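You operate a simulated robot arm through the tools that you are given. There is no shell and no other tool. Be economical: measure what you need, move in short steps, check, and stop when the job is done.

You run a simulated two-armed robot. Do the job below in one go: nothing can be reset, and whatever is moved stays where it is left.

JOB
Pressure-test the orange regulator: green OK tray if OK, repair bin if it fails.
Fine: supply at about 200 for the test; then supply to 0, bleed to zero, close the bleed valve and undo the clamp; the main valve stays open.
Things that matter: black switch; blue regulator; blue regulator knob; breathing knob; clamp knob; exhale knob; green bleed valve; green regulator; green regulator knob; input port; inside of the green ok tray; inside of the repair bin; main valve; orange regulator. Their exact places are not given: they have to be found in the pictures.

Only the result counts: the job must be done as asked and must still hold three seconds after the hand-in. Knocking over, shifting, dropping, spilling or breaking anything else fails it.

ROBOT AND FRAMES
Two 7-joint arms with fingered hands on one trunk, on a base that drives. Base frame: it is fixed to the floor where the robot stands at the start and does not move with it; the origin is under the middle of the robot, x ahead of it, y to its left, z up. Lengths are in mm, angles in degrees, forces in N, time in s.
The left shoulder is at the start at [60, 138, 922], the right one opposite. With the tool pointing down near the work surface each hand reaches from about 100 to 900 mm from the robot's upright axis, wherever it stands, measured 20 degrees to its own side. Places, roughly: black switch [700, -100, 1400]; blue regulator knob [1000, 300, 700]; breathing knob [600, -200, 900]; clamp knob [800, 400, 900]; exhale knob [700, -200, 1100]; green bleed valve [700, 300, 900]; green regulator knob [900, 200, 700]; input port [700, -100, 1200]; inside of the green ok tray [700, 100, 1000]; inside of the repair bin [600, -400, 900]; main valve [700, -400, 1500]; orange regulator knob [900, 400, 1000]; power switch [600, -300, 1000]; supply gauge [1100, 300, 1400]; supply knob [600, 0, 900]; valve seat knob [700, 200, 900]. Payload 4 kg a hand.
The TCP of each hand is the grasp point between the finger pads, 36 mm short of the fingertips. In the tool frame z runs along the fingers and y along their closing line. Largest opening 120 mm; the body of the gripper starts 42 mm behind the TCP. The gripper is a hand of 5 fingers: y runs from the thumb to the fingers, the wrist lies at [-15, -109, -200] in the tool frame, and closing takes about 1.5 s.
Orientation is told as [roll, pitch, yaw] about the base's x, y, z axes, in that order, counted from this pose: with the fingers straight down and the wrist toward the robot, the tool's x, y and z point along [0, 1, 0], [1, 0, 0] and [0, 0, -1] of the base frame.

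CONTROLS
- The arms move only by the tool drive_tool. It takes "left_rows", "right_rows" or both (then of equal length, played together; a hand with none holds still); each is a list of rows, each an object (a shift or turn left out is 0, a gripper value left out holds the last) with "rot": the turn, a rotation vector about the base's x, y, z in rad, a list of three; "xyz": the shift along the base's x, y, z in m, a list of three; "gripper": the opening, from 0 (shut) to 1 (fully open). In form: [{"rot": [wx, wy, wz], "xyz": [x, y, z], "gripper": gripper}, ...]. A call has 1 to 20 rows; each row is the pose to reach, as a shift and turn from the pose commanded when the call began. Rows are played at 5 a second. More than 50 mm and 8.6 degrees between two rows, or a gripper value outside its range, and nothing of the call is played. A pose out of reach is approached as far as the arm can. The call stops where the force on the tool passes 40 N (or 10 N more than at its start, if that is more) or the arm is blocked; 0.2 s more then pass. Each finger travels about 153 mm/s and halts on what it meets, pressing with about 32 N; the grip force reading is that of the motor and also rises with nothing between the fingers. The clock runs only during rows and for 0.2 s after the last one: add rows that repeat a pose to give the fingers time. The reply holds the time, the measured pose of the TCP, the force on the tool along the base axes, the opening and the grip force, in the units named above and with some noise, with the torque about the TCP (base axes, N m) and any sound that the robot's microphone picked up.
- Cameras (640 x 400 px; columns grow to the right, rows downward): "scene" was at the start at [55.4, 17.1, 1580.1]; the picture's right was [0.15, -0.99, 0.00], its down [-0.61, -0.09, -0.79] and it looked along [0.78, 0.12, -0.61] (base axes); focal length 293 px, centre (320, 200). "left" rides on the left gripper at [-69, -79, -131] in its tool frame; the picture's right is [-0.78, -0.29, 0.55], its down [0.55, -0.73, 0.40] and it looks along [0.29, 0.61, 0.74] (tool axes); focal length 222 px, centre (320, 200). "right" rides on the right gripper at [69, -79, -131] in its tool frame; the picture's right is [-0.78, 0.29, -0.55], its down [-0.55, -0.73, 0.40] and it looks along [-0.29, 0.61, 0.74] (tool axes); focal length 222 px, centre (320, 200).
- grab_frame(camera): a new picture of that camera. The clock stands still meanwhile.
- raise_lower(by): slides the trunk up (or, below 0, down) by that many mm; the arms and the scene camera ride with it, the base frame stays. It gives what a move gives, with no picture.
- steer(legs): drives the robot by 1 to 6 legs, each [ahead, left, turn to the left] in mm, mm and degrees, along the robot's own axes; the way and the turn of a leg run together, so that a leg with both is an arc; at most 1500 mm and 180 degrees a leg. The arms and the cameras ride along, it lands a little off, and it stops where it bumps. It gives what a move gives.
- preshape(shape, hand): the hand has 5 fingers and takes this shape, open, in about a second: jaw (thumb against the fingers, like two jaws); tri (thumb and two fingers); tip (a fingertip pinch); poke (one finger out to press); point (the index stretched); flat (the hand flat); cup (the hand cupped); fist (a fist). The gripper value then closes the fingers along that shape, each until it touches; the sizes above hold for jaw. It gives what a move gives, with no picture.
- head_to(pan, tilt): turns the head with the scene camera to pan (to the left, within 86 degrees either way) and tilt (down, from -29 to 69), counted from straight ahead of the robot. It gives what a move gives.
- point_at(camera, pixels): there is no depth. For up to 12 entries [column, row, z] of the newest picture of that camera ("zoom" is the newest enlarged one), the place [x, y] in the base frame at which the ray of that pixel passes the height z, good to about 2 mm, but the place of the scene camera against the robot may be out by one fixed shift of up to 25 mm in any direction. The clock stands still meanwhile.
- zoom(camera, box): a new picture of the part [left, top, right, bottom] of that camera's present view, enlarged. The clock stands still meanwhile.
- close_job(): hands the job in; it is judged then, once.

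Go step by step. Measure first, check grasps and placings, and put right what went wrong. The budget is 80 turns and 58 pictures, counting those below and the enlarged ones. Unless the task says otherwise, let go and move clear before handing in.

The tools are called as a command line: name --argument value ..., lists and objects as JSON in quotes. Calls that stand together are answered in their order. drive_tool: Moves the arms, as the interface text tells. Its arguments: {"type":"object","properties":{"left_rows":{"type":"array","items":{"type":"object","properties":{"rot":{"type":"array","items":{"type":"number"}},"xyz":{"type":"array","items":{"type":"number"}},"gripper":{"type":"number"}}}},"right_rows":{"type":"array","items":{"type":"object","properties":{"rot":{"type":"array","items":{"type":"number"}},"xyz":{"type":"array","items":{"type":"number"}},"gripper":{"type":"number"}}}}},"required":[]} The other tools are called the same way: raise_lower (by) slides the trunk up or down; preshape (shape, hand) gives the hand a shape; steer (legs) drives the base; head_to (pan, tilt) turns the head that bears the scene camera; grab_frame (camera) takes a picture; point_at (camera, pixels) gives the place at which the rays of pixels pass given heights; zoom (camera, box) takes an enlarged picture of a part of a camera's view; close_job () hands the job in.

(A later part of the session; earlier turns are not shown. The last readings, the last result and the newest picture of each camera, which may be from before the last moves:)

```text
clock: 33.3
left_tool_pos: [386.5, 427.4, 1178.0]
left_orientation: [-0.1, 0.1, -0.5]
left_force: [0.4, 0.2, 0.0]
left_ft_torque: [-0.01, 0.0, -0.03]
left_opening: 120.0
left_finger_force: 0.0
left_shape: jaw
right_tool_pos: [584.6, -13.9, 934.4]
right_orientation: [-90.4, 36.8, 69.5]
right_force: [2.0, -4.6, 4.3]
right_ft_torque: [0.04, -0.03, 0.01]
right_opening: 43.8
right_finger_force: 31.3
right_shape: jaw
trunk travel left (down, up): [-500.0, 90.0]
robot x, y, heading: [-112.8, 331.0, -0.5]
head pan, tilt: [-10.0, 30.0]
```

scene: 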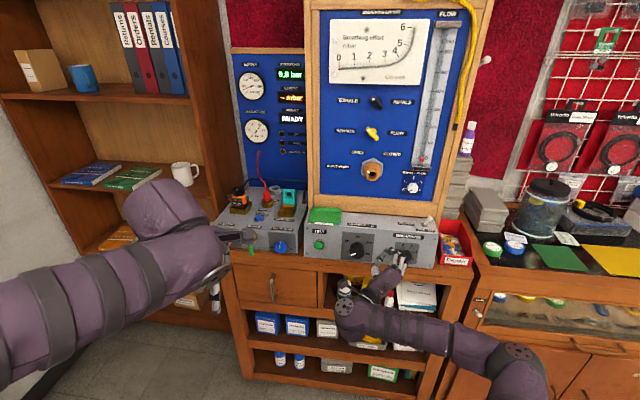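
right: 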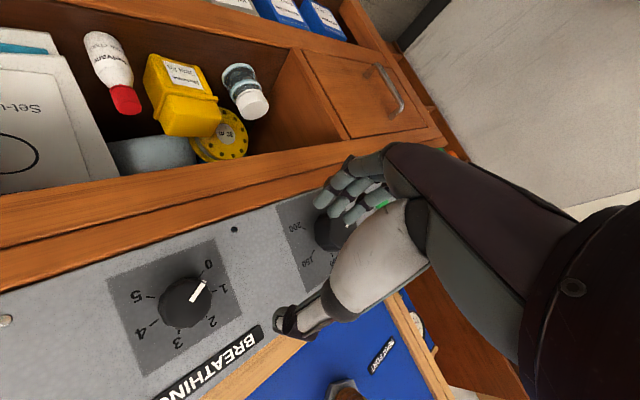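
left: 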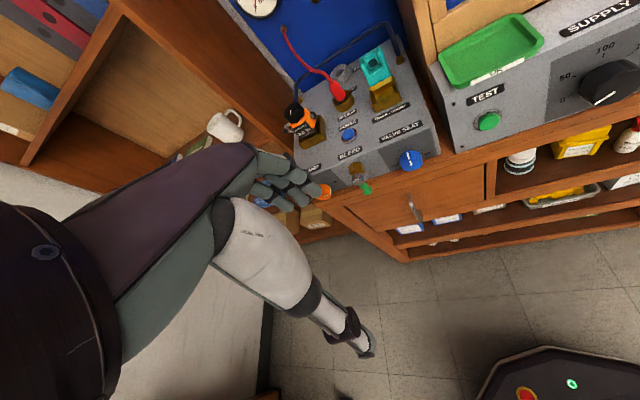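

Gripped at roll ≈ -127° with low side force. Turning clockwise by ~105°.

drive_tool --right_rows '[{"rot": [0.131, -0.049, 0]}, {"rot": [0.262, -0.097, 0]}, {"rot": [0.394, -0.146, 0]}, {"rot": [0.525, -0.195, 0]}, {"rot": [0.656, -0.244, 0]}, {"rot": [0.787, -0.292, 0]}, {"rot": [0.918, -0.341, 0]}, {"rot": [1.05, -0.39, 0]}, {"rot": [1.181, -0.438, 0]}, {"rot": [1.312, -0.487, 0]}, {"rot": [1.443, -0.536, 0]}, {"rot": [1.574, -0.585, 0]}, {"rot": [1.706, -0.633, 0]}]'

grab_frame --camera "scene"

```text
clock: 36.1
left_tool_pos: [387.2, 427.8, 1175.8]
left_orientation: [0.0, 0.1, -0.5]
left_force: [-0.1, 0.5, -0.1]
left_ft_torque: [0.02, -0.03, 0.0]
left_opening: 120.1
left_finger_force: 0.0
left_shape: jaw
right_tool_pos: [583.5, -13.1, 933.6]
right_orientation: [-89.3, -67.7, 68.9]
right_force: [-19.2, 2.5, -22.0]
right_ft_torque: [0.36, 1.37, -0.82]
right_opening: 43.3
right_finger_force: 31.9
right_shape: jaw
trunk travel left (down, up): [-500.0, 90.0]
robot x, y, heading: [-114.0, 329.1, -0.3]
head pan, tilt: [-10.0, 30.0]
```

```text
23 pictures are left
```

scene: 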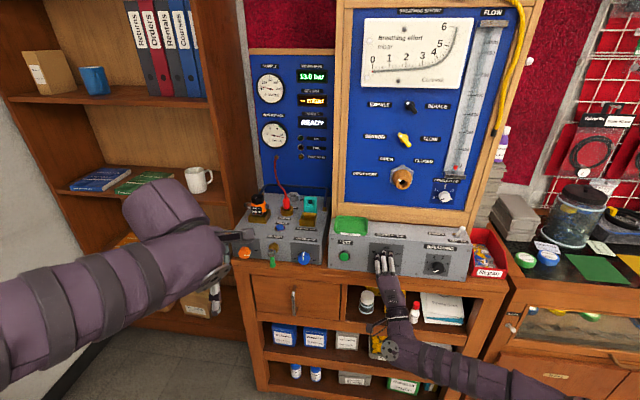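

Turned ~105° with position held; force 29 N. I read the gauge.

zoom --camera "scene" --box '[245, 55, 345, 165]'

```text
3.64 times, centred on (295, 110) of scene
```

zoom: 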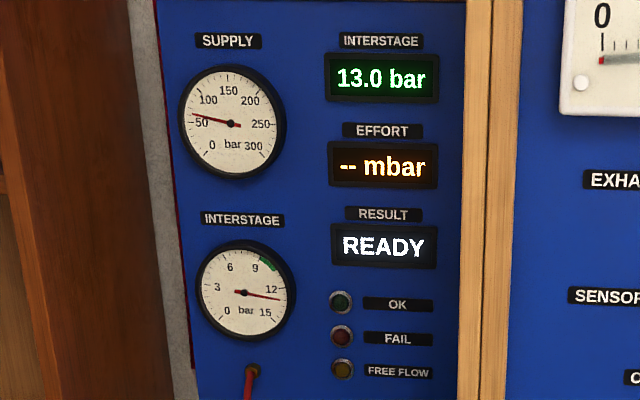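

Supply reads about 60 bar, interstage 13.0 bar (above the green band at 9-10). I relieve the side force slightly and continue clockwise ~50°.

drive_tool --right_rows '[{"xyz": [-0.003, 0.0, -0.003]}, {"rot": [0.131, -0.049, 0], "xyz": [-0.003, 0.0, -0.003]}, {"rot": [0.262, -0.097, 0], "xyz": [-0.003, 0.0, -0.003]}, {"rot": [0.394, -0.146, 0], "xyz": [-0.003, 0.0, -0.003]}, {"rot": [0.525, -0.195, 0], "xyz": [-0.003, 0.0, -0.003]}, {"rot": [0.656, -0.244, 0], "xyz": [-0.003, 0.0, -0.003]}, {"rot": [0.787, -0.292, 0], "xyz": [-0.003, 0.0, -0.003]}]'

zoom --camera "scene" --box '[245, 55, 345, 165]'

```text
clock: 37.7
left_tool_pos: [388.8, 427.2, 1175.8]
left_orientation: [0.1, 0.0, -0.5]
left_force: [-0.9, -0.7, -0.3]
left_ft_torque: [0.0, 0.04, 0.0]
left_opening: 119.7
left_finger_force: 0.0
left_shape: jaw
right_tool_pos: [581.4, -13.3, 933.4]
right_orientation: [89.5, -64.2, -110.0]
right_force: [-6.5, 3.8, -8.5]
right_ft_torque: [0.41, 1.21, 0.13]
right_opening: 41.1
right_finger_force: 31.6
right_shape: jaw
trunk travel left (down, up): [-500.0, 90.0]
robot x, y, heading: [-110.7, 328.6, -0.3]
head pan, tilt: [-10.0, 30.0]
```

```text
3.64 times, centred on (295, 110) of scene
```

zoom: 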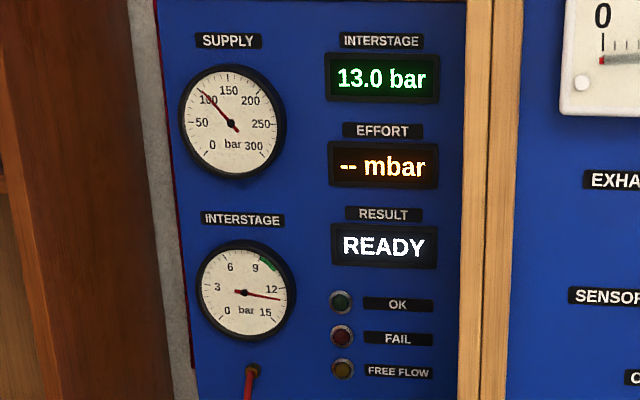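

Supply ≈95 bar after this stroke. I turn 28° more, release, retreat along the axis.

drive_tool --right_rows '[{"rot": [0.131, -0.049, 0]}, {"rot": [0.262, -0.097, 0]}, {"rot": [0.394, -0.146, 0]}, {"rot": [0.46, -0.171, 0]}, {"rot": [0.46, -0.171, 0], "gripper": 0.75}, {"rot": [0.46, -0.171, 0]}, {"rot": [0.46, -0.171, 0]}, {"rot": [0.46, -0.171, 0]}, {"rot": [0.46, -0.171, 0], "xyz": [-0.025, 0.009, 0]}, {"rot": [0.46, -0.171, 0], "xyz": [-0.05, 0.019, 0]}, {"rot": [0.46, -0.171, 0], "xyz": [-0.06, 0.022, 0]}]'

drive_tool --right_rows '[{"rot": [-0.131, 0.049, 0]}, {"rot": [-0.262, 0.097, 0]}, {"rot": [-0.394, 0.146, 0]}, {"rot": [-0.525, 0.195, 0]}, {"rot": [-0.656, 0.244, 0]}, {"rot": [-0.787, 0.292, 0]}, {"rot": [-0.918, 0.341, 0]}, {"rot": [-1.05, 0.39, 0]}, {"rot": [-1.181, 0.438, 0]}, {"rot": [-1.312, 0.487, 0]}, {"rot": [-1.443, 0.536, 0]}, {"rot": [-1.574, 0.585, 0]}, {"rot": [-1.706, 0.633, 0]}, {"rot": [-1.837, 0.682, 0]}, {"rot": [-1.968, 0.731, 0]}, {"rot": [-2.099, 0.78, 0]}, {"rot": [-2.23, 0.828, 0]}, {"rot": [-2.361, 0.877, 0]}, {"rot": [-2.492, 0.926, 0]}, {"rot": [-2.624, 0.974, 0]}]'

zoom --camera "scene" --box '[240, 50, 480, 290]'

```text
clock: 40.1
left_tool_pos: [386.7, 427.1, 1175.9]
left_orientation: [0.0, 0.0, -0.5]
left_force: [-0.5, -0.3, -0.7]
left_ft_torque: [0.0, 0.0, 0.0]
left_opening: 119.6
left_finger_force: 0.0
left_shape: jaw
right_tool_pos: [530.6, -8.5, 944.0]
right_orientation: [89.5, -36.2, -109.8]
right_force: [0.3, 0.5, 0.1]
right_ft_torque: [0.0, 0.0, 0.02]
right_opening: 89.9
right_finger_force: 0.1
right_shape: jaw
right hand out of reach, approached as far as the arm can: row 10, 11
trunk travel left (down, up): [-500.0, 90.0]
robot x, y, heading: [-114.0, 327.6, -0.4]
head pan, tilt: [-10.0, 30.0]
```

```text
clock: 44.3
left_tool_pos: [387.7, 429.0, 1175.8]
left_orientation: [0.0, 0.0, -0.4]
left_force: [-0.4, -0.1, -0.2]
left_ft_torque: [-0.01, 0.04, -0.03]
left_opening: 119.6
left_finger_force: 0.1
left_shape: jaw
right_tool_pos: [530.6, -8.7, 940.7]
right_orientation: [-90.2, 16.7, 69.6]
right_force: [-0.3, 0.2, 0.8]
right_ft_torque: [0.01, 0.0, 0.0]
right_opening: 90.0
right_finger_force: 0.1
right_shape: jaw
trunk travel left (down, up): [-500.0, 90.0]
robot x, y, heading: [-112.7, 330.9, -0.5]
head pan, tilt: [-10.0, 30.0]
```

```text
1.67 times, centred on (360, 170) of scene
```

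zoom: 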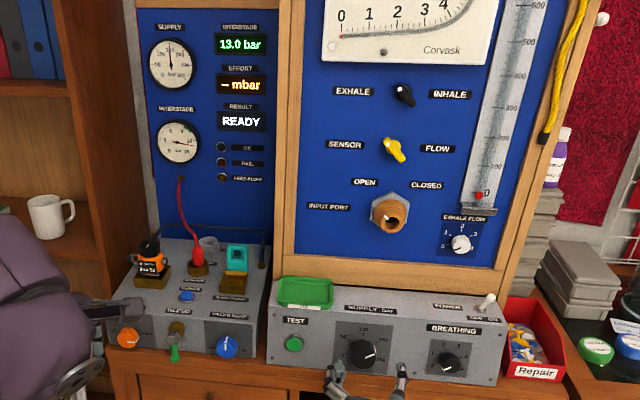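

Supply now reads about 150 and the knob pointer agrees. One more stroke: realign, grip, and turn ~52° further.

drive_tool --right_rows '[{"xyz": [0.0, 0.0145, -0.006]}, {"xyz": [0.03, 0.003, -0.006]}, {"xyz": [0.0525, -0.005, -0.006]}, {"xyz": [0.0525, -0.005, -0.006], "gripper": 0.2}, {"xyz": [0.0525, -0.005, -0.006]}, {"xyz": [0.0525, -0.005, -0.006]}, {"xyz": [0.0525, -0.005, -0.006]}, {"xyz": [0.0525, -0.005, -0.006]}, {"rot": [0.131, -0.049, 0], "xyz": [0.0525, -0.005, -0.006]}, {"rot": [0.262, -0.097, 0], "xyz": [0.0525, -0.005, -0.006]}, {"rot": [0.394, -0.146, 0], "xyz": [0.0525, -0.005, -0.006]}, {"rot": [0.525, -0.195, 0], "xyz": [0.0525, -0.005, -0.006]}, {"rot": [0.656, -0.244, 0], "xyz": [0.0525, -0.005, -0.006]}, {"rot": [0.787, -0.292, 0], "xyz": [0.0525, -0.005, -0.006]}, {"rot": [0.87, -0.323, 0], "xyz": [0.0525, -0.005, -0.006]}, {"rot": [0.87, -0.323, 0], "xyz": [0.0525, -0.005, -0.006]}, {"rot": [0.87, -0.323, 0], "xyz": [0.0525, -0.005, -0.006]}]'

zoom --camera "scene" --box '[245, 55, 345, 165]'

```text
clock: 47.9
left_tool_pos: [387.7, 426.7, 1176.4]
left_orientation: [0.0, 0.0, -0.5]
left_force: [0.3, 0.0, -0.2]
left_ft_torque: [0.01, 0.0, 0.01]
left_opening: 119.7
left_finger_force: 0.1
left_shape: jaw
right_tool_pos: [583.0, -15.1, 933.7]
right_orientation: [-90.0, -36.7, 69.5]
right_force: [-5.6, -7.5, -9.6]
right_ft_torque: [0.02, 0.65, -0.88]
right_opening: 41.3
right_finger_force: 31.9
right_shape: jaw
trunk travel left (down, up): [-500.0, 90.0]
robot x, y, heading: [-115.8, 327.1, -0.5]
head pan, tilt: [-10.0, 30.0]
```

```text
3.64 times, centred on (295, 110) of scene
```

zoom: 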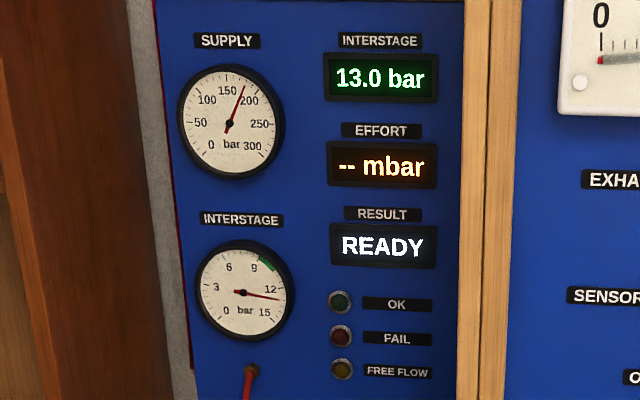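

Supply ≈178 bar. I turn about 14° more, then release and retreat.

drive_tool --right_rows '[{"rot": [0.13, -0.048, 0]}, {"rot": [0.23, -0.085, 0]}, {"rot": [0.23, -0.085, 0]}, {"rot": [0.23, -0.085, 0], "gripper": 0.75}, {"rot": [0.23, -0.085, 0]}, {"rot": [0.23, -0.085, 0]}, {"rot": [0.23, -0.085, 0], "xyz": [-0.025, 0.009, 0]}, {"rot": [0.23, -0.085, 0], "xyz": [-0.05, 0.019, 0]}, {"rot": [0.23, -0.085, 0], "xyz": [-0.06, 0.022, 0]}]'

grab_frame --camera "scene"

zoom --camera "scene" --box '[245, 55, 345, 165]'

```text
clock: 49.9
left_tool_pos: [387.1, 427.1, 1176.8]
left_orientation: [0.0, 0.0, -0.5]
left_force: [-0.2, -0.2, 0.2]
left_ft_torque: [0.01, 0.03, -0.03]
left_opening: 119.9
left_finger_force: 0.0
left_shape: jaw
right_tool_pos: [522.9, 7.6, 934.0]
right_orientation: [-90.1, -50.7, 69.5]
right_force: [-0.2, 0.1, -0.2]
right_ft_torque: [0.0, 0.01, -0.01]
right_opening: 89.7
right_finger_force: 0.0
right_shape: jaw
trunk travel left (down, up): [-500.0, 90.0]
robot x, y, heading: [-111.6, 331.3, -0.7]
head pan, tilt: [-10.0, 30.0]
```

```text
18 pictures are left
```

scene: 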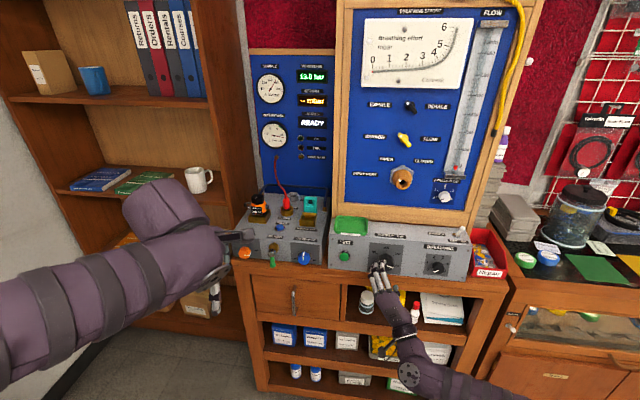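

```text
3.64 times, centred on (295, 110) of scene
```

zoom: 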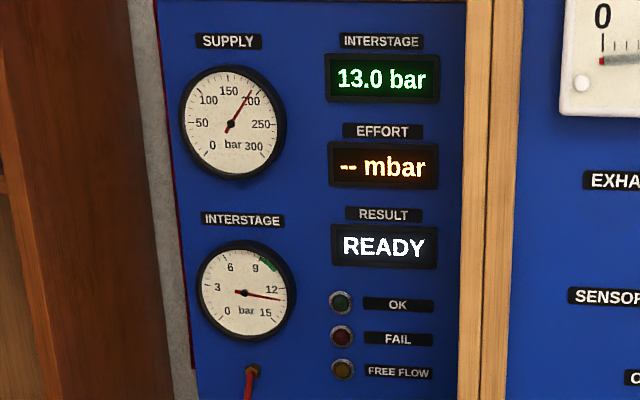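

Supply ≈195 bar, i.e. about 200. Now I close the right hand, move it in front of TEST (668,97,928) at standoff and check.

drive_tool --right_rows '[{"rot": [-0.1, 0.037, 0], "xyz": [0.0, 0.02, 0], "gripper": 0.0}, {"rot": [-0.2, 0.074, 0], "xyz": [0.01, 0.05, -0.002]}, {"rot": [-0.24, 0.089, 0], "xyz": [0.035, 0.085, -0.004]}, {"rot": [-0.24, 0.089, 0], "xyz": [0.064, 0.119, -0.006]}, {"rot": [-0.24, 0.089, 0], "xyz": [0.064, 0.119, -0.006]}, {"rot": [-0.24, 0.089, 0], "xyz": [0.064, 0.119, -0.006]}]'

grab_frame --camera "right"

```text
clock: 51.3
left_tool_pos: [388.3, 428.4, 1178.3]
left_orientation: [0.1, 0.0, -0.5]
left_force: [0.2, -0.5, 0.4]
left_ft_torque: [0.01, -0.02, 0.03]
left_opening: 119.8
left_finger_force: 0.0
left_shape: jaw
right_tool_pos: [588.7, 130.2, 928.0]
right_orientation: [-90.2, -36.0, 69.5]
right_force: [0.3, 0.3, 1.3]
right_ft_torque: [-0.03, -0.08, 0.02]
right_opening: 0.0
right_finger_force: 31.5
right_shape: jaw
trunk travel left (down, up): [-500.0, 90.0]
robot x, y, heading: [-112.5, 332.8, -0.4]
head pan, tilt: [-10.0, 30.0]
```

```text
16 pictures are left
```

right: 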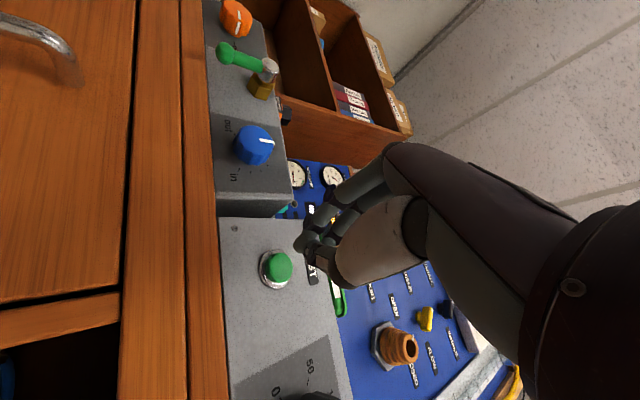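

The button (280,267) sits exactly on the closed fingertips' axis. I press straight ahead, hold briefly, and withdraw.

drive_tool --right_rows '[{"xyz": [0.028, -0.0104, 0]}, {"xyz": [0.042, -0.0156, 0]}, {"xyz": [0.049, -0.018, 0]}, {"xyz": [0.054, -0.02, 0]}, {"xyz": [0.058, -0.0215, 0]}, {"xyz": [0.058, -0.0215, 0]}]'

zoom --camera "scene" --box '[245, 55, 345, 165]'

```text
clock: 52.5
left_tool_pos: [381.8, 430.0, 1178.8]
left_orientation: [-0.1, -0.2, -0.3]
left_force: [-0.1, -0.3, 0.4]
left_ft_torque: [0.02, -0.02, 0.0]
left_opening: 119.7
left_finger_force: 0.1
left_shape: jaw
right_tool_pos: [640.9, 117.9, 933.2]
right_orientation: [-90.4, -36.2, 70.9]
right_force: [-18.5, 8.6, 6.8]
right_ft_torque: [0.04, 0.22, -0.14]
right_opening: 0.0
right_finger_force: 32.1
right_shape: jaw
trunk travel left (down, up): [-500.0, 90.0]
robot x, y, heading: [-115.4, 328.0, -0.6]
head pan, tilt: [-10.0, 30.0]
heard: click
stopped in row 6 (right hand): the force on the tool passed its limit at 41 N (the readings are from after the stop); the commanded pose is now the measured one
```

```text
3.64 times, centred on (295, 110) of scene
```

zoom: 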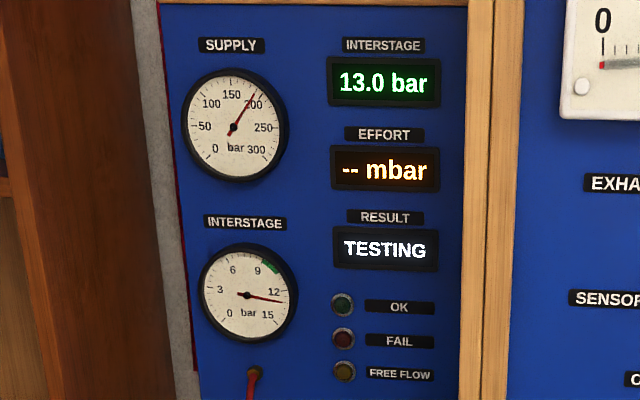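

A click, and the display shows TESTING. I withdraw and, while it runs, bring the hand back to supply-knob standoff with a clockwise-wound roll ready for a counter-clockwise turn.

drive_tool --right_rows '[{"xyz": [-0.03, 0.011, 0]}, {"xyz": [-0.06, 0.022, 0]}, {"xyz": [-0.08, -0.01, 0]}, {"xyz": [-0.095, -0.05, 0]}, {"xyz": [-0.11, -0.09, 0]}, {"rot": [0.131, -0.049, 0], "xyz": [-0.118, -0.11, 0], "gripper": 0.75}, {"rot": [0.262, -0.097, 0], "xyz": [-0.118, -0.11, 0]}, {"rot": [0.394, -0.146, 0], "xyz": [-0.118, -0.11, 0]}, {"rot": [0.525, -0.195, 0], "xyz": [-0.118, -0.11, 0]}, {"rot": [0.656, -0.244, 0], "xyz": [-0.118, -0.11, 0]}, {"rot": [0.787, -0.292, 0], "xyz": [-0.118, -0.11, 0]}, {"rot": [0.918, -0.341, 0], "xyz": [-0.118, -0.11, 0]}, {"rot": [1.05, -0.39, 0], "xyz": [-0.118, -0.11, 0]}, {"rot": [1.181, -0.438, 0], "xyz": [-0.118, -0.11, 0]}, {"rot": [1.312, -0.487, 0], "xyz": [-0.118, -0.11, 0]}, {"rot": [1.443, -0.536, 0], "xyz": [-0.118, -0.11, 0]}, {"rot": [1.574, -0.585, 0], "xyz": [-0.118, -0.11, 0]}, {"rot": [1.574, -0.585, 0], "xyz": [-0.118, -0.11, 0]}]'

drive_tool --left_rows '[{"xyz": [0, 0, 0]}, {"xyz": [0, 0, 0]}, {"xyz": [0, 0, 0]}, {"xyz": [0, 0, 0]}, {"xyz": [0, 0, 0]}, {"xyz": [0, 0, 0]}, {"xyz": [0, 0, 0]}, {"xyz": [0, 0, 0]}, {"xyz": [0, 0, 0]}, {"xyz": [0, 0, 0]}]'

zoom --camera "scene" --box '[245, 55, 345, 165]'

```text
clock: 56.3
left_tool_pos: [387.9, 429.4, 1176.3]
left_orientation: [-0.1, 0.0, -0.4]
left_force: [0.1, 0.4, 0.7]
left_ft_torque: [0.0, -0.01, 0.03]
left_opening: 119.6
left_finger_force: 0.1
left_shape: jaw
right_tool_pos: [526.4, 1.0, 929.2]
right_orientation: [90.6, -47.7, -110.7]
right_force: [-0.5, -0.6, -0.6]
right_ft_torque: [0.02, 0.01, 0.01]
right_opening: 90.1
right_finger_force: 0.1
right_shape: jaw
trunk travel left (down, up): [-500.0, 90.0]
robot x, y, heading: [-115.4, 332.1, -0.4]
head pan, tilt: [-10.0, 30.0]
```

```text
clock: 58.5
left_tool_pos: [385.9, 428.4, 1176.7]
left_orientation: [0.0, 0.0, -0.4]
left_force: [0.4, -0.3, -0.9]
left_ft_torque: [0.0, 0.0, -0.01]
left_opening: 119.6
left_finger_force: 0.1
left_shape: jaw
right_tool_pos: [525.9, 2.1, 929.3]
right_orientation: [90.6, -47.8, -110.7]
right_force: [-0.1, 0.1, -0.4]
right_ft_torque: [-0.02, 0.02, -0.03]
right_opening: 89.9
right_finger_force: 0.1
right_shape: jaw
trunk travel left (down, up): [-500.0, 90.0]
robot x, y, heading: [-114.1, 329.8, -0.3]
head pan, tilt: [-10.0, 30.0]
```

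```text
3.64 times, centred on (295, 110) of scene
```

zoom: 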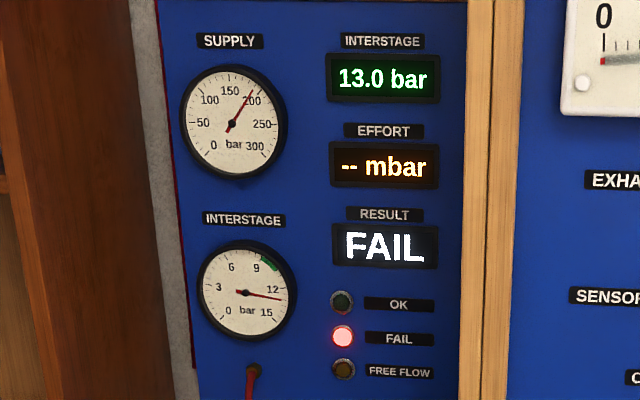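

Result: FAIL (red lamp) — so the regulator goes to the repair bin. I grip the supply knob at roll +42° and turn counter-clockwise.

drive_tool --right_rows '[{"xyz": [0.0, 0.006, 0.005]}, {"xyz": [0.03, -0.005, 0.005]}, {"xyz": [0.057, -0.0155, 0.005]}, {"xyz": [0.057, -0.0155, 0.005], "gripper": 0.2}, {"xyz": [0.057, -0.0155, 0.005]}, {"xyz": [0.057, -0.0155, 0.005]}, {"xyz": [0.057, -0.0155, 0.005]}, {"xyz": [0.057, -0.0155, 0.005]}, {"rot": [-0.131, 0.049, 0], "xyz": [0.057, -0.0155, 0.005]}, {"rot": [-0.262, 0.097, 0], "xyz": [0.057, -0.0155, 0.005]}, {"rot": [-0.394, 0.146, 0], "xyz": [0.057, -0.0155, 0.005]}, {"rot": [-0.525, 0.195, 0], "xyz": [0.057, -0.0155, 0.005]}, {"rot": [-0.656, 0.244, 0], "xyz": [0.057, -0.0155, 0.005]}, {"rot": [-0.787, 0.292, 0], "xyz": [0.057, -0.0155, 0.005]}, {"rot": [-0.918, 0.341, 0], "xyz": [0.057, -0.0155, 0.005]}, {"rot": [-1.05, 0.39, 0], "xyz": [0.057, -0.0155, 0.005]}, {"rot": [-1.181, 0.438, 0], "xyz": [0.057, -0.0155, 0.005]}, {"rot": [-1.312, 0.487, 0], "xyz": [0.057, -0.0155, 0.005]}]'

drive_tool --right_rows '[{"rot": [-0.131, 0.049, 0]}, {"rot": [-0.262, 0.097, 0]}, {"rot": [-0.394, 0.146, 0]}, {"rot": [-0.525, 0.195, 0]}, {"rot": [-0.656, 0.244, 0]}, {"rot": [-0.787, 0.292, 0]}, {"rot": [-0.918, 0.341, 0]}, {"rot": [-1.05, 0.39, 0]}, {"rot": [-1.181, 0.438, 0]}, {"rot": [-1.312, 0.487, 0]}, {"rot": [-1.4, 0.52, 0]}]'

```text
clock: 62.3
left_tool_pos: [386.2, 428.3, 1176.9]
left_orientation: [0.0, 0.1, -0.5]
left_force: [0.4, 0.0, 0.3]
left_ft_torque: [0.01, -0.01, -0.01]
left_opening: 119.5
left_finger_force: 0.1
left_shape: jaw
right_tool_pos: [582.6, -15.0, 933.0]
right_orientation: [-90.5, -52.0, 70.5]
right_force: [-12.1, 0.1, -11.3]
right_ft_torque: [0.22, 0.42, 0.04]
right_opening: 44.8
right_finger_force: 31.9
right_shape: jaw
trunk travel left (down, up): [-500.0, 90.0]
robot x, y, heading: [-110.8, 327.3, -0.6]
head pan, tilt: [-10.0, 30.0]
```

```text
clock: 64.7
left_tool_pos: [387.2, 429.2, 1175.4]
left_orientation: [0.0, 0.1, -0.4]
left_force: [0.4, -0.3, -0.5]
left_ft_torque: [-0.01, 0.0, -0.02]
left_opening: 119.8
left_finger_force: 0.0
left_shape: jaw
right_tool_pos: [583.1, -12.3, 932.4]
right_orientation: [-89.3, 33.5, 70.3]
right_force: [-0.9, 2.3, 0.1]
right_ft_torque: [0.4, 0.51, 1.19]
right_opening: 43.7
right_finger_force: 32.0
right_shape: jaw
trunk travel left (down, up): [-500.0, 90.0]
robot x, y, heading: [-113.7, 328.1, -0.6]
head pan, tilt: [-10.0, 30.0]
```

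Turned ~167° CCW. Release, retreat, and look at the knob pointer.

drive_tool --right_rows '[{"gripper": 0.75}, {}, {}, {"xyz": [-0.025, 0.009, 0]}, {"xyz": [-0.05, 0.019, 0]}, {"xyz": [-0.06, 0.022, 0]}]'

zoom --camera "scene" --box '[240, 50, 480, 290]'

```text
clock: 66.1
left_tool_pos: [386.4, 428.4, 1178.0]
left_orientation: [0.0, 0.0, -0.4]
left_force: [-0.7, -0.5, 0.2]
left_ft_torque: [0.02, 0.02, 0.01]
left_opening: 119.7
left_finger_force: 0.0
left_shape: jaw
right_tool_pos: [524.1, 10.5, 933.1]
right_orientation: [-89.5, 33.4, 70.3]
right_force: [0.2, 1.2, -0.5]
right_ft_torque: [-0.05, 0.0, -0.01]
right_opening: 90.0
right_finger_force: 0.1
right_shape: jaw
trunk travel left (down, up): [-500.0, 90.0]
robot x, y, heading: [-114.8, 327.4, -0.4]
head pan, tilt: [-10.0, 30.0]
```

```text
1.67 times, centred on (360, 170) of scene
```

zoom: 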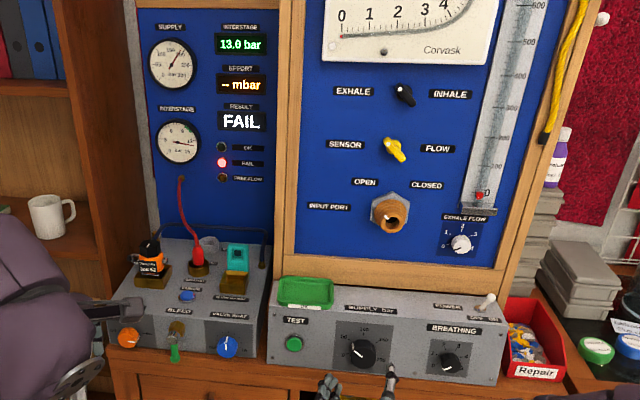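

Pointer now about 30-40 (pointing left, slightly up); gauge holds pressure until bled. One more CCW stroke against the 0 stop.

drive_tool --right_rows '[{"rot": [0.131, -0.049, 0]}, {"rot": [0.262, -0.097, 0]}, {"rot": [0.394, -0.146, 0]}, {"rot": [0.525, -0.195, 0]}, {"rot": [0.656, -0.244, 0]}, {"rot": [0.787, -0.292, 0]}, {"rot": [0.918, -0.341, 0]}, {"rot": [1.05, -0.39, 0]}, {"rot": [1.181, -0.438, 0]}, {"rot": [1.181, -0.438, 0], "xyz": [0.03, -0.012, 0.001]}, {"rot": [1.181, -0.438, 0], "xyz": [0.059, -0.025, 0.001]}, {"rot": [1.181, -0.438, 0], "xyz": [0.059, -0.025, 0.001], "gripper": 0.2}, {"rot": [1.181, -0.438, 0], "xyz": [0.059, -0.025, 0.001]}, {"rot": [1.181, -0.438, 0], "xyz": [0.059, -0.025, 0.001]}, {"rot": [1.181, -0.438, 0], "xyz": [0.059, -0.025, 0.001]}, {"rot": [1.181, -0.438, 0], "xyz": [0.059, -0.025, 0.001]}]'

drive_tool --right_rows '[{"rot": [-0.131, 0.049, 0]}, {"rot": [-0.262, 0.097, 0]}, {"rot": [-0.394, 0.146, 0]}, {"rot": [-0.525, 0.195, 0]}, {"rot": [-0.656, 0.244, 0]}, {"rot": [-0.787, 0.292, 0]}, {"rot": [-0.918, 0.341, 0]}, {"rot": [-1.05, 0.39, 0]}]'

drive_tool --right_rows '[{"gripper": 0.75}, {}, {}, {"xyz": [-0.025, 0.009, 0]}, {"xyz": [-0.05, 0.019, 0]}, {"xyz": [-0.08, 0.03, 0]}]'

grab_frame --camera "right"

```text
clock: 69.5
left_tool_pos: [386.4, 428.2, 1177.0]
left_orientation: [0.0, -0.1, -0.5]
left_force: [0.4, -0.4, -0.8]
left_ft_torque: [0.02, 0.0, -0.01]
left_opening: 119.8
left_finger_force: 0.1
left_shape: jaw
right_tool_pos: [579.9, -15.6, 935.6]
right_orientation: [-90.1, -38.7, 70.2]
right_force: [0.2, -4.2, -1.9]
right_ft_torque: [0.02, 0.1, -0.18]
right_opening: 42.9
right_finger_force: 31.8
right_shape: jaw
trunk travel left (down, up): [-500.0, 90.0]
robot x, y, heading: [-114.8, 329.2, -0.7]
head pan, tilt: [-10.0, 30.0]
```

```text
clock: 71.3
left_tool_pos: [385.7, 431.2, 1176.5]
left_orientation: [-0.1, -0.1, -0.4]
left_force: [-0.5, 0.5, 0.2]
left_ft_torque: [0.01, -0.01, -0.01]
left_opening: 119.7
left_finger_force: 0.0
left_shape: jaw
right_tool_pos: [581.5, -12.0, 937.2]
right_orientation: [-89.6, 25.6, 70.4]
right_force: [1.9, 9.4, 8.4]
right_ft_torque: [0.38, 0.18, 1.48]
right_opening: 42.5
right_finger_force: 32.5
right_shape: jaw
trunk travel left (down, up): [-500.0, 90.0]
robot x, y, heading: [-111.2, 328.4, -0.8]
head pan, tilt: [-10.0, 30.0]
```

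```text
clock: 72.7
left_tool_pos: [385.3, 428.8, 1176.5]
left_orientation: [0.2, -0.1, -0.4]
left_force: [0.1, 0.2, -0.3]
left_ft_torque: [0.03, -0.01, -0.01]
left_opening: 119.6
left_finger_force: 0.1
left_shape: jaw
right_tool_pos: [498.2, 14.6, 935.5]
right_orientation: [-89.5, 25.4, 70.1]
right_force: [0.2, 0.5, 0.0]
right_ft_torque: [-0.02, -0.02, -0.02]
right_opening: 89.8
right_finger_force: 0.0
right_shape: jaw
trunk travel left (down, up): [-500.0, 90.0]
robot x, y, heading: [-110.8, 330.9, -0.4]
head pan, tilt: [-10.0, 30.0]
```

```text
12 pictures are left
```

right: 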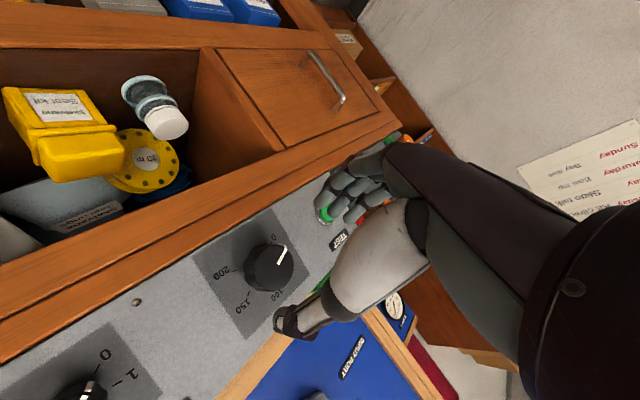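

The pointer is back at 0 (stop felt, torque 1.5 Nm). Next is bleeding: I tuck the right hand away, drive 100 mm ahead and 30 mm right, and bring the left hand to a forward-pointing pose near the bleed lever.

drive_tool --right_rows '[{"xyz": [-0.04, 0.0, 0.0]}, {"xyz": [-0.08, -0.02, 0.02]}, {"xyz": [-0.1, -0.05, 0.05]}, {"xyz": [-0.1, -0.08, 0.08]}, {"xyz": [-0.1, -0.1, 0.11]}, {"xyz": [-0.1, -0.12, 0.13]}]'

steer --legs '[[100, -30, 0]]'

drive_tool --left_rows '[{"rot": [0, -0.131, 0], "xyz": [0.02, 0, -0.02]}, {"rot": [0, -0.262, 0], "xyz": [0.035, 0, -0.04]}, {"rot": [0, -0.393, 0], "xyz": [0.05, 0, -0.06]}, {"rot": [0, -0.524, 0], "xyz": [0.065, 0, -0.08]}, {"rot": [0, -0.654, 0], "xyz": [0.08, 0, -0.1]}, {"rot": [0, -0.785, 0], "xyz": [0.09, 0, -0.12]}, {"rot": [0, -0.916, 0], "xyz": [0.1, 0, -0.14]}, {"rot": [0, -1.047, 0], "xyz": [0.105, 0, -0.16]}, {"rot": [0, -1.178, 0], "xyz": [0.11, 0, -0.18]}, {"rot": [0, -1.309, 0], "xyz": [0.115, 0, -0.2]}, {"rot": [0, -1.44, 0], "xyz": [0.12, 0, -0.22]}, {"rot": [0, -1.571, 0], "xyz": [0.12, 0, -0.24]}, {"rot": [0, -1.571, 0], "xyz": [0.12, 0, -0.24]}]'

```text
clock: 74.1
left_tool_pos: [385.8, 427.6, 1177.0]
left_orientation: [0.0, 0.0, -0.3]
left_force: [-0.4, 0.0, -0.5]
left_ft_torque: [0.03, 0.0, 0.03]
left_opening: 119.8
left_finger_force: 0.1
left_shape: jaw
right_tool_pos: [402.4, -106.3, 1066.0]
right_orientation: [-89.5, 25.5, 70.2]
right_force: [-0.7, -0.7, -0.8]
right_ft_torque: [-0.02, 0.0, 0.03]
right_opening: 89.9
right_finger_force: 0.1
right_shape: jaw
trunk travel left (down, up): [-500.0, 90.0]
robot x, y, heading: [-116.4, 330.7, -0.4]
head pan, tilt: [-10.0, 30.0]
```

```text
clock: 75.3
left_tool_pos: [482.8, 398.7, 1175.6]
left_orientation: [-0.1, 0.1, -0.3]
left_force: [0.1, -0.3, 0.1]
left_ft_torque: [0.02, 0.01, 0.01]
left_opening: 119.6
left_finger_force: 0.0
left_shape: jaw
right_tool_pos: [499.1, -135.1, 1066.0]
right_orientation: [-89.4, 25.4, 70.3]
right_force: [-0.7, 0.0, -1.7]
right_ft_torque: [-0.01, -0.04, -0.03]
right_opening: 89.7
right_finger_force: 0.2
right_shape: jaw
trunk travel left (down, up): [-500.0, 90.0]
robot x, y, heading: [-15.6, 299.1, -0.3]
head pan, tilt: [-10.0, 30.0]
```

```text
clock: 78.1
left_tool_pos: [653.1, 302.1, 980.7]
left_orientation: [24.6, -87.0, -20.4]
left_force: [0.8, -0.5, -0.3]
left_ft_torque: [-0.01, -0.01, 0.0]
left_opening: 119.7
left_finger_force: 0.0
left_shape: jaw
left hand out of reach, approached as far as the arm can: row 6, 7, 8, 9, 10, 11, 12, 13
right_tool_pos: [498.3, -134.5, 1065.9]
right_orientation: [-89.5, 25.5, 70.2]
right_force: [-0.4, 0.4, -0.6]
right_ft_torque: [-0.03, 0.02, -0.04]
right_opening: 89.9
right_finger_force: 0.1
right_shape: jaw
trunk travel left (down, up): [-500.0, 90.0]
robot x, y, heading: [-21.2, 297.1, -0.4]
head pan, tilt: [-10.0, 30.0]
```

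Left hand points forward but was pulled to (653,302,981). I back it off while yawing -21° and rolling to +45°.

drive_tool --left_rows '[{"xyz": [-0.03, 0, 0]}, {"rot": [0, 0, -0.12], "xyz": [-0.05, 0.02, -0.01]}, {"rot": [0, 0, -0.24], "xyz": [-0.05, 0.04, -0.02]}, {"rot": [0, 0, -0.36], "xyz": [-0.05, 0.06, -0.03]}]'

drive_tool --left_rows '[{"rot": [0.131, -0.049, 0]}, {"rot": [0.262, -0.097, 0]}, {"rot": [0.394, -0.146, 0]}, {"rot": [0.525, -0.195, 0]}, {"rot": [0.656, -0.244, 0]}, {"rot": [0.735, -0.273, 0]}, {"rot": [0.735, -0.273, 0]}]'

grab_frame --camera "left"

```text
clock: 79.1
left_tool_pos: [614.1, 222.5, 985.9]
left_orientation: [32.4, -86.1, -36.4]
left_force: [-0.3, -0.6, 0.6]
left_ft_torque: [-0.03, 0.0, 0.0]
left_opening: 120.1
left_finger_force: 0.1
left_shape: jaw
left hand out of reach, approached as far as the arm can: row 1, 2, 3, 4
right_tool_pos: [497.5, -134.6, 1065.4]
right_orientation: [-89.6, 25.4, 70.2]
right_force: [0.1, -0.8, -0.8]
right_ft_torque: [-0.03, -0.01, -0.02]
right_opening: 90.0
right_finger_force: 0.1
right_shape: jaw
trunk travel left (down, up): [-500.0, 90.0]
robot x, y, heading: [-18.2, 302.3, -0.4]
head pan, tilt: [-10.0, 30.0]
```

```text
clock: 80.7
left_tool_pos: [617.2, 221.6, 986.9]
left_orientation: [102.9, -43.9, -105.2]
left_force: [-1.7, -0.3, -0.4]
left_ft_torque: [0.0, 0.02, -0.01]
left_opening: 120.1
left_finger_force: 0.1
left_shape: jaw
right_tool_pos: [497.8, -136.2, 1066.1]
right_orientation: [-89.5, 25.4, 70.3]
right_force: [0.5, -0.3, 0.5]
right_ft_torque: [0.03, -0.04, -0.05]
right_opening: 89.8
right_finger_force: 0.0
right_shape: jaw
trunk travel left (down, up): [-500.0, 90.0]
robot x, y, heading: [-20.6, 298.3, -0.3]
head pan, tilt: [-10.0, 30.0]
```

```text
11 pictures are left
```

left: 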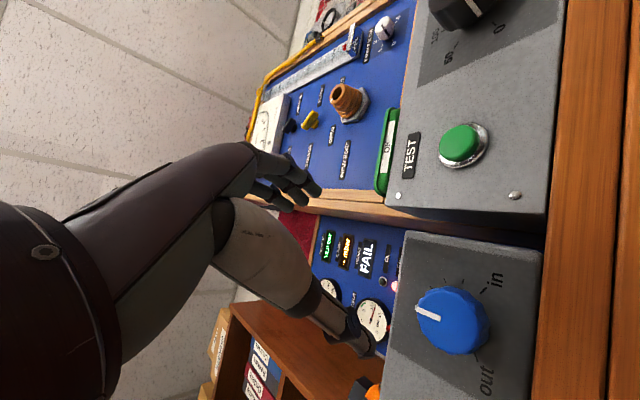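

Roll +45° reached but yaw is only -6° and the fingers tip up 9°. I correct the orientation and move toward standoff in front of the bleed lever.

drive_tool --left_rows '[{"rot": [0.019, 0.05, -0.08], "xyz": [-0.01, 0.03, -0.015], "gripper": 0.45}, {"rot": [0.037, 0.1, -0.16], "xyz": [-0.01, 0.065, -0.03]}, {"rot": [0.056, 0.151, -0.242], "xyz": [-0.005, 0.1, -0.05]}, {"rot": [0.056, 0.151, -0.242], "xyz": [0.008, 0.143, -0.072]}, {"rot": [0.056, 0.151, -0.242], "xyz": [0.008, 0.143, -0.072]}]'

```text
clock: 81.9
left_tool_pos: [646.2, 258.3, 841.2]
left_orientation: [95.6, -41.9, -109.5]
left_force: [-1.0, -0.5, -0.3]
left_ft_torque: [0.01, 0.03, 0.04]
left_opening: 54.1
left_finger_force: 0.0
left_shape: jaw
left hand out of reach, approached as far as the arm can: row 1, 2, 3, 4, 5
right_tool_pos: [497.3, -136.2, 1064.3]
right_orientation: [-89.5, 25.4, 70.3]
right_force: [-0.2, 0.4, 0.0]
right_ft_torque: [-0.04, 0.0, 0.03]
right_opening: 90.2
right_finger_force: 0.1
right_shape: jaw
trunk travel left (down, up): [-500.0, 90.0]
robot x, y, heading: [-21.2, 297.1, -0.3]
head pan, tilt: [-10.0, 30.0]
```

From this stance the left arm can't hold that pose; mirroring the right arm's good stance means standing at about (-7,592) facing -41°. I pull the left hand back, then drive there (back, turn, shift).

drive_tool --left_rows '[{"xyz": [-0.04, 0, 0.02]}, {"xyz": [-0.08, 0.02, 0.05]}, {"xyz": [-0.12, 0.03, 0.08]}, {"xyz": [-0.15, 0.04, 0.11]}, {"xyz": [-0.15, 0.04, 0.11]}]'

steer --legs '[[-150, 150, 0], [0, 0, -41], [20, 214, 0]]'

head_to --pan 20 --tilt 32

grab_frame --camera "scene"

```text
refused: row 2 steps farther than a row can; nothing moved
```

```text
clock: 86.7
left_tool_pos: [464.4, 129.6, 842.3]
left_orientation: [95.6, -42.0, -150.0]
left_force: [-1.3, -0.7, -0.2]
left_ft_torque: [-0.01, -0.02, -0.02]
left_opening: 53.9
left_finger_force: 0.1
left_shape: jaw
right_tool_pos: [96.1, -74.1, 1066.0]
right_orientation: [-89.5, 25.4, 29.8]
right_force: [-0.3, 0.3, 0.3]
right_ft_torque: [0.02, 0.03, -0.01]
right_opening: 89.9
right_finger_force: 0.0
right_shape: jaw
trunk travel left (down, up): [-500.0, 90.0]
robot x, y, heading: [-16.8, 590.7, -40.9]
head pan, tilt: [-10.0, 30.0]
```

```text
clock: 87.6
left_tool_pos: [465.3, 130.0, 842.7]
left_orientation: [95.7, -41.9, -150.0]
left_force: [0.2, -0.5, 0.1]
left_ft_torque: [-0.01, -0.01, 0.03]
left_opening: 53.9
left_finger_force: 0.0
left_shape: jaw
right_tool_pos: [96.1, -74.1, 1065.7]
right_orientation: [-89.5, 25.4, 29.8]
right_force: [-0.2, 1.0, 0.5]
right_ft_torque: [0.0, -0.01, 0.0]
right_opening: 89.6
right_finger_force: 0.1
right_shape: jaw
trunk travel left (down, up): [-500.0, 90.0]
robot x, y, heading: [-17.1, 593.9, -41.1]
head pan, tilt: [20.0, 32.0]
```

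```text
10 pictures are left
```

scene: 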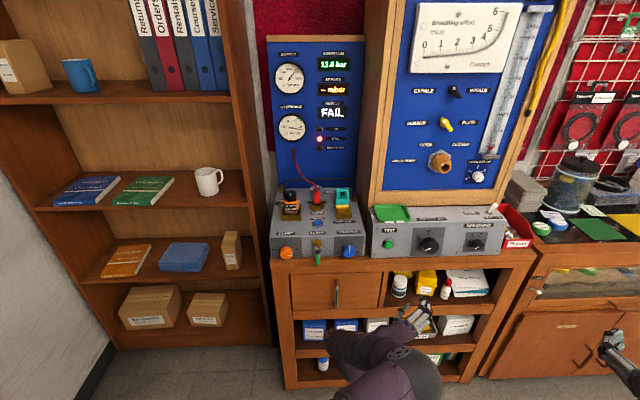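

Now squarely facing the bench at (-17,594), heading -41°. I swing the left hand to standoff (625,365,915) before the bleed lever with yaw -20°, roll +45°.

drive_tool --left_rows '[{"rot": [0.0, 0.01, 0.09], "xyz": [0.0, 0.035, 0.02]}, {"rot": [0.01, 0.02, 0.18], "xyz": [0.01, 0.075, 0.04]}, {"rot": [0.01, 0.03, 0.27], "xyz": [0.03, 0.115, 0.06]}, {"rot": [0.015, 0.04, 0.36], "xyz": [0.06, 0.15, 0.073]}, {"rot": [0.02, 0.05, 0.45], "xyz": [0.09, 0.18, 0.073]}, {"rot": [0.02, 0.06, 0.54], "xyz": [0.125, 0.21, 0.073]}, {"rot": [0.026, 0.07, 0.63], "xyz": [0.16, 0.235, 0.073]}, {"rot": [0.026, 0.07, 0.63], "xyz": [0.16, 0.235, 0.073]}]'

```text
clock: 89.4
left_tool_pos: [630.1, 364.0, 917.9]
left_orientation: [90.1, -43.2, -109.8]
left_force: [-0.2, 0.3, -0.1]
left_ft_torque: [-0.01, 0.01, 0.0]
left_opening: 54.1
left_finger_force: 0.1
left_shape: jaw
left hand out of reach, approached as far as the arm can: row 1, 2, 3, 4, 5, 6, 7, 8
right_tool_pos: [95.2, -75.5, 1064.5]
right_orientation: [-89.5, 25.4, 29.9]
right_force: [-0.1, 0.5, -0.7]
right_ft_torque: [0.0, -0.03, -0.03]
right_opening: 89.6
right_finger_force: 0.0
right_shape: jaw
trunk travel left (down, up): [-500.0, 90.0]
robot x, y, heading: [-15.2, 589.9, -40.7]
head pan, tilt: [20.0, 32.0]
```

Standoff reached with the right orientation. One left picture to locate the lever exactly.

grab_frame --camera "left"

```text
9 pictures are left
```

left: 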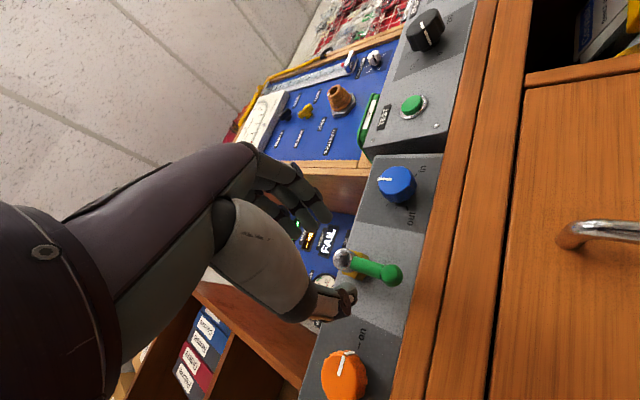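

The lever runs from hub (343,259) to tip (391,275) and the hand's axis meets it at about (361,265). I check its coordinates by rays.

point_at --camera "left" --pixels '[[343, 259, 930], [343, 259, 940], [343, 259, 950], [391, 275, 890], [391, 275, 900], [391, 275, 910], [345, 376, 890], [345, 376, 900], [345, 376, 910]]'

```text
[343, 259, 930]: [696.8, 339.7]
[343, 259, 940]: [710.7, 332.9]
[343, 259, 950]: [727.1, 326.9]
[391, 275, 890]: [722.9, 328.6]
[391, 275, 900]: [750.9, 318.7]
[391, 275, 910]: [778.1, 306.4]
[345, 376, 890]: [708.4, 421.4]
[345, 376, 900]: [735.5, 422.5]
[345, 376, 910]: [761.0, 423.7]
```

Hub ≈ (720,330,945), lever tip ≈ (718,331,889). I'll push the lever with closed fingers: enter left of it, push right (counter-clockwise), then up along an arc toward 90°.

drive_tool --left_rows '[{"xyz": [0.008, 0.022, -0.008], "gripper": 0.0}, {"xyz": [0.0174, 0.047, -0.016]}, {"xyz": [0.0174, 0.047, -0.016]}, {"xyz": [0.0174, 0.047, -0.016]}, {"xyz": [0.05, 0.035, -0.016]}, {"xyz": [0.083, 0.0226, -0.016]}, {"xyz": [0.078, 0.0085, -0.016]}, {"xyz": [0.0726, -0.0055, -0.016]}, {"xyz": [0.0674, -0.0196, -0.016]}, {"xyz": [0.0621, -0.0336, -0.016]}, {"xyz": [0.0593, -0.0411, -0.014]}, {"xyz": [0.0558, -0.0505, -0.007]}, {"xyz": [0.0531, -0.058, 0.002]}, {"xyz": [0.0531, -0.058, 0.007]}, {"xyz": [0.0531, -0.058, 0.007]}]'

zoom --camera "scene" --box '[250, 30, 410, 290]'

```text
clock: 91.8
left_tool_pos: [691.4, 329.9, 895.1]
left_orientation: [89.0, -42.9, -108.4]
left_force: [-7.1, 14.2, -9.4]
left_ft_torque: [-0.29, -0.04, 0.19]
left_opening: 0.0
left_finger_force: 32.2
left_shape: jaw
left hand out of reach, approached as far as the arm can: row 1, 2, 3, 4, 5, 6, 7, 8
right_tool_pos: [98.2, -73.1, 1066.4]
right_orientation: [-89.5, 25.4, 30.1]
right_force: [-0.7, 0.2, 0.6]
right_ft_torque: [-0.02, -0.04, 0.01]
right_opening: 89.9
right_finger_force: 0.0
right_shape: jaw
trunk travel left (down, up): [-500.0, 90.0]
robot x, y, heading: [-17.0, 595.3, -41.0]
head pan, tilt: [20.0, 32.0]
stopped in row 12 (left hand): the force on the tool passed its limit at 43 N (the readings are from after the stop); the commanded pose is now the measured one
```

```text
1.54 times, centred on (330, 160) of scene
```

zoom: 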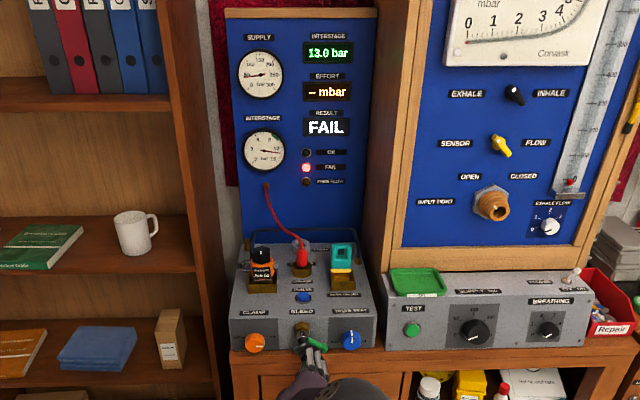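

The lever swung to the right and the supply needle is falling (≈45 now). I'll wait a few seconds and read again.

drive_tool --left_rows '[{}, {}, {}, {}, {}, {}, {}, {}, {}, {}, {}, {}, {}, {}, {}, {}, {}, {}, {}, {}]'

zoom --camera "scene" --box '[250, 30, 410, 290]'

```text
clock: 96.0
left_tool_pos: [690.1, 329.1, 897.7]
left_orientation: [89.3, -43.1, -108.7]
left_force: [-10.5, 23.8, -18.1]
left_ft_torque: [-0.37, 0.06, 0.33]
left_opening: 0.1
left_finger_force: 32.2
left_shape: jaw
right_tool_pos: [97.7, -71.2, 1066.8]
right_orientation: [-89.5, 25.5, 29.9]
right_force: [-0.8, -0.2, -0.4]
right_ft_torque: [0.0, 0.03, -0.01]
right_opening: 90.0
right_finger_force: 0.0
right_shape: jaw
trunk travel left (down, up): [-500.0, 90.0]
robot x, y, heading: [-12.8, 591.8, -40.7]
head pan, tilt: [20.0, 32.0]
```

```text
1.54 times, centred on (330, 160) of scene
```

zoom: 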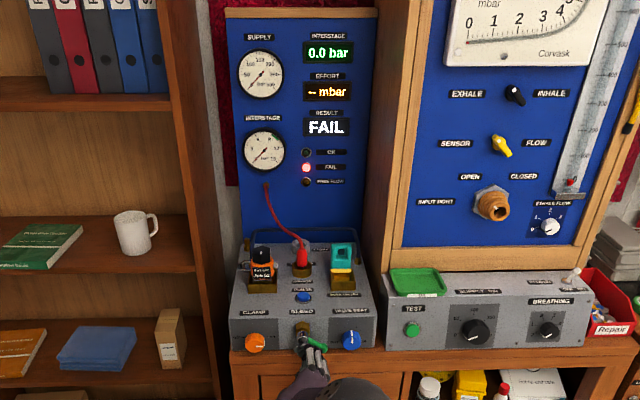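

Both gauges are at zero and interstage reads 0.0 bar: bled, and supply confirmed at 0. Now I close the lever: withdraw, go above it, re-enter and push it down and left.

drive_tool --left_rows '[{"xyz": [-0.021, 0.008, -0.003]}, {"xyz": [-0.042, 0.0157, -0.003]}, {"xyz": [-0.0477, 0.0003, 0.033]}, {"xyz": [-0.0522, -0.0118, 0.068]}, {"xyz": [-0.0536, -0.0156, 0.095]}, {"xyz": [-0.033, -0.0233, 0.095]}, {"xyz": [-0.0116, -0.0313, 0.095]}, {"xyz": [-0.0123, -0.0332, 0.068]}, {"xyz": [-0.0123, -0.0332, 0.043]}, {"xyz": [-0.0123, -0.0332, 0.023]}, {"xyz": [-0.0109, -0.0294, 0.008]}, {"xyz": [-0.0081, -0.0219, 0.0]}, {"xyz": [-0.006, -0.0163, -0.002]}, {"xyz": [-0.004, -0.0107, -0.002]}]'

grab_frame --camera "left"

```text
clock: 99.0
left_tool_pos: [683.3, 312.0, 894.0]
left_orientation: [89.4, -43.0, -109.3]
left_force: [-9.2, -15.5, -6.7]
left_ft_torque: [0.26, -0.08, -0.29]
left_opening: 0.0
left_finger_force: 32.1
left_shape: jaw
left hand out of reach, approached as far as the arm can: row 5, 6, 7
right_tool_pos: [96.4, -75.7, 1064.6]
right_orientation: [-89.4, 25.4, 29.9]
right_force: [-0.6, -0.8, 0.7]
right_ft_torque: [0.0, 0.02, -0.03]
right_opening: 89.9
right_finger_force: 0.0
right_shape: jaw
trunk travel left (down, up): [-500.0, 90.0]
robot x, y, heading: [-16.5, 589.6, -40.8]
head pan, tilt: [20.0, 32.0]
```

```text
6 pictures are left
```

left: 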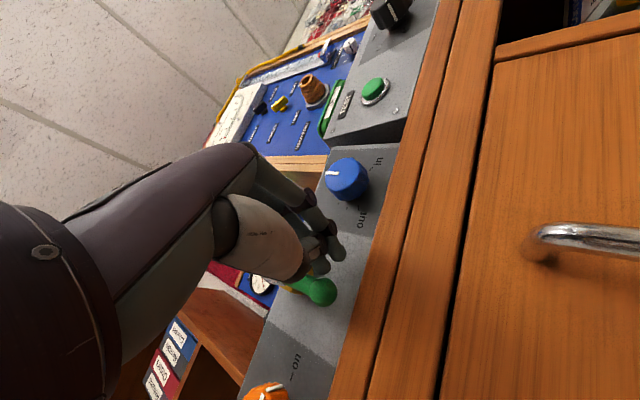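

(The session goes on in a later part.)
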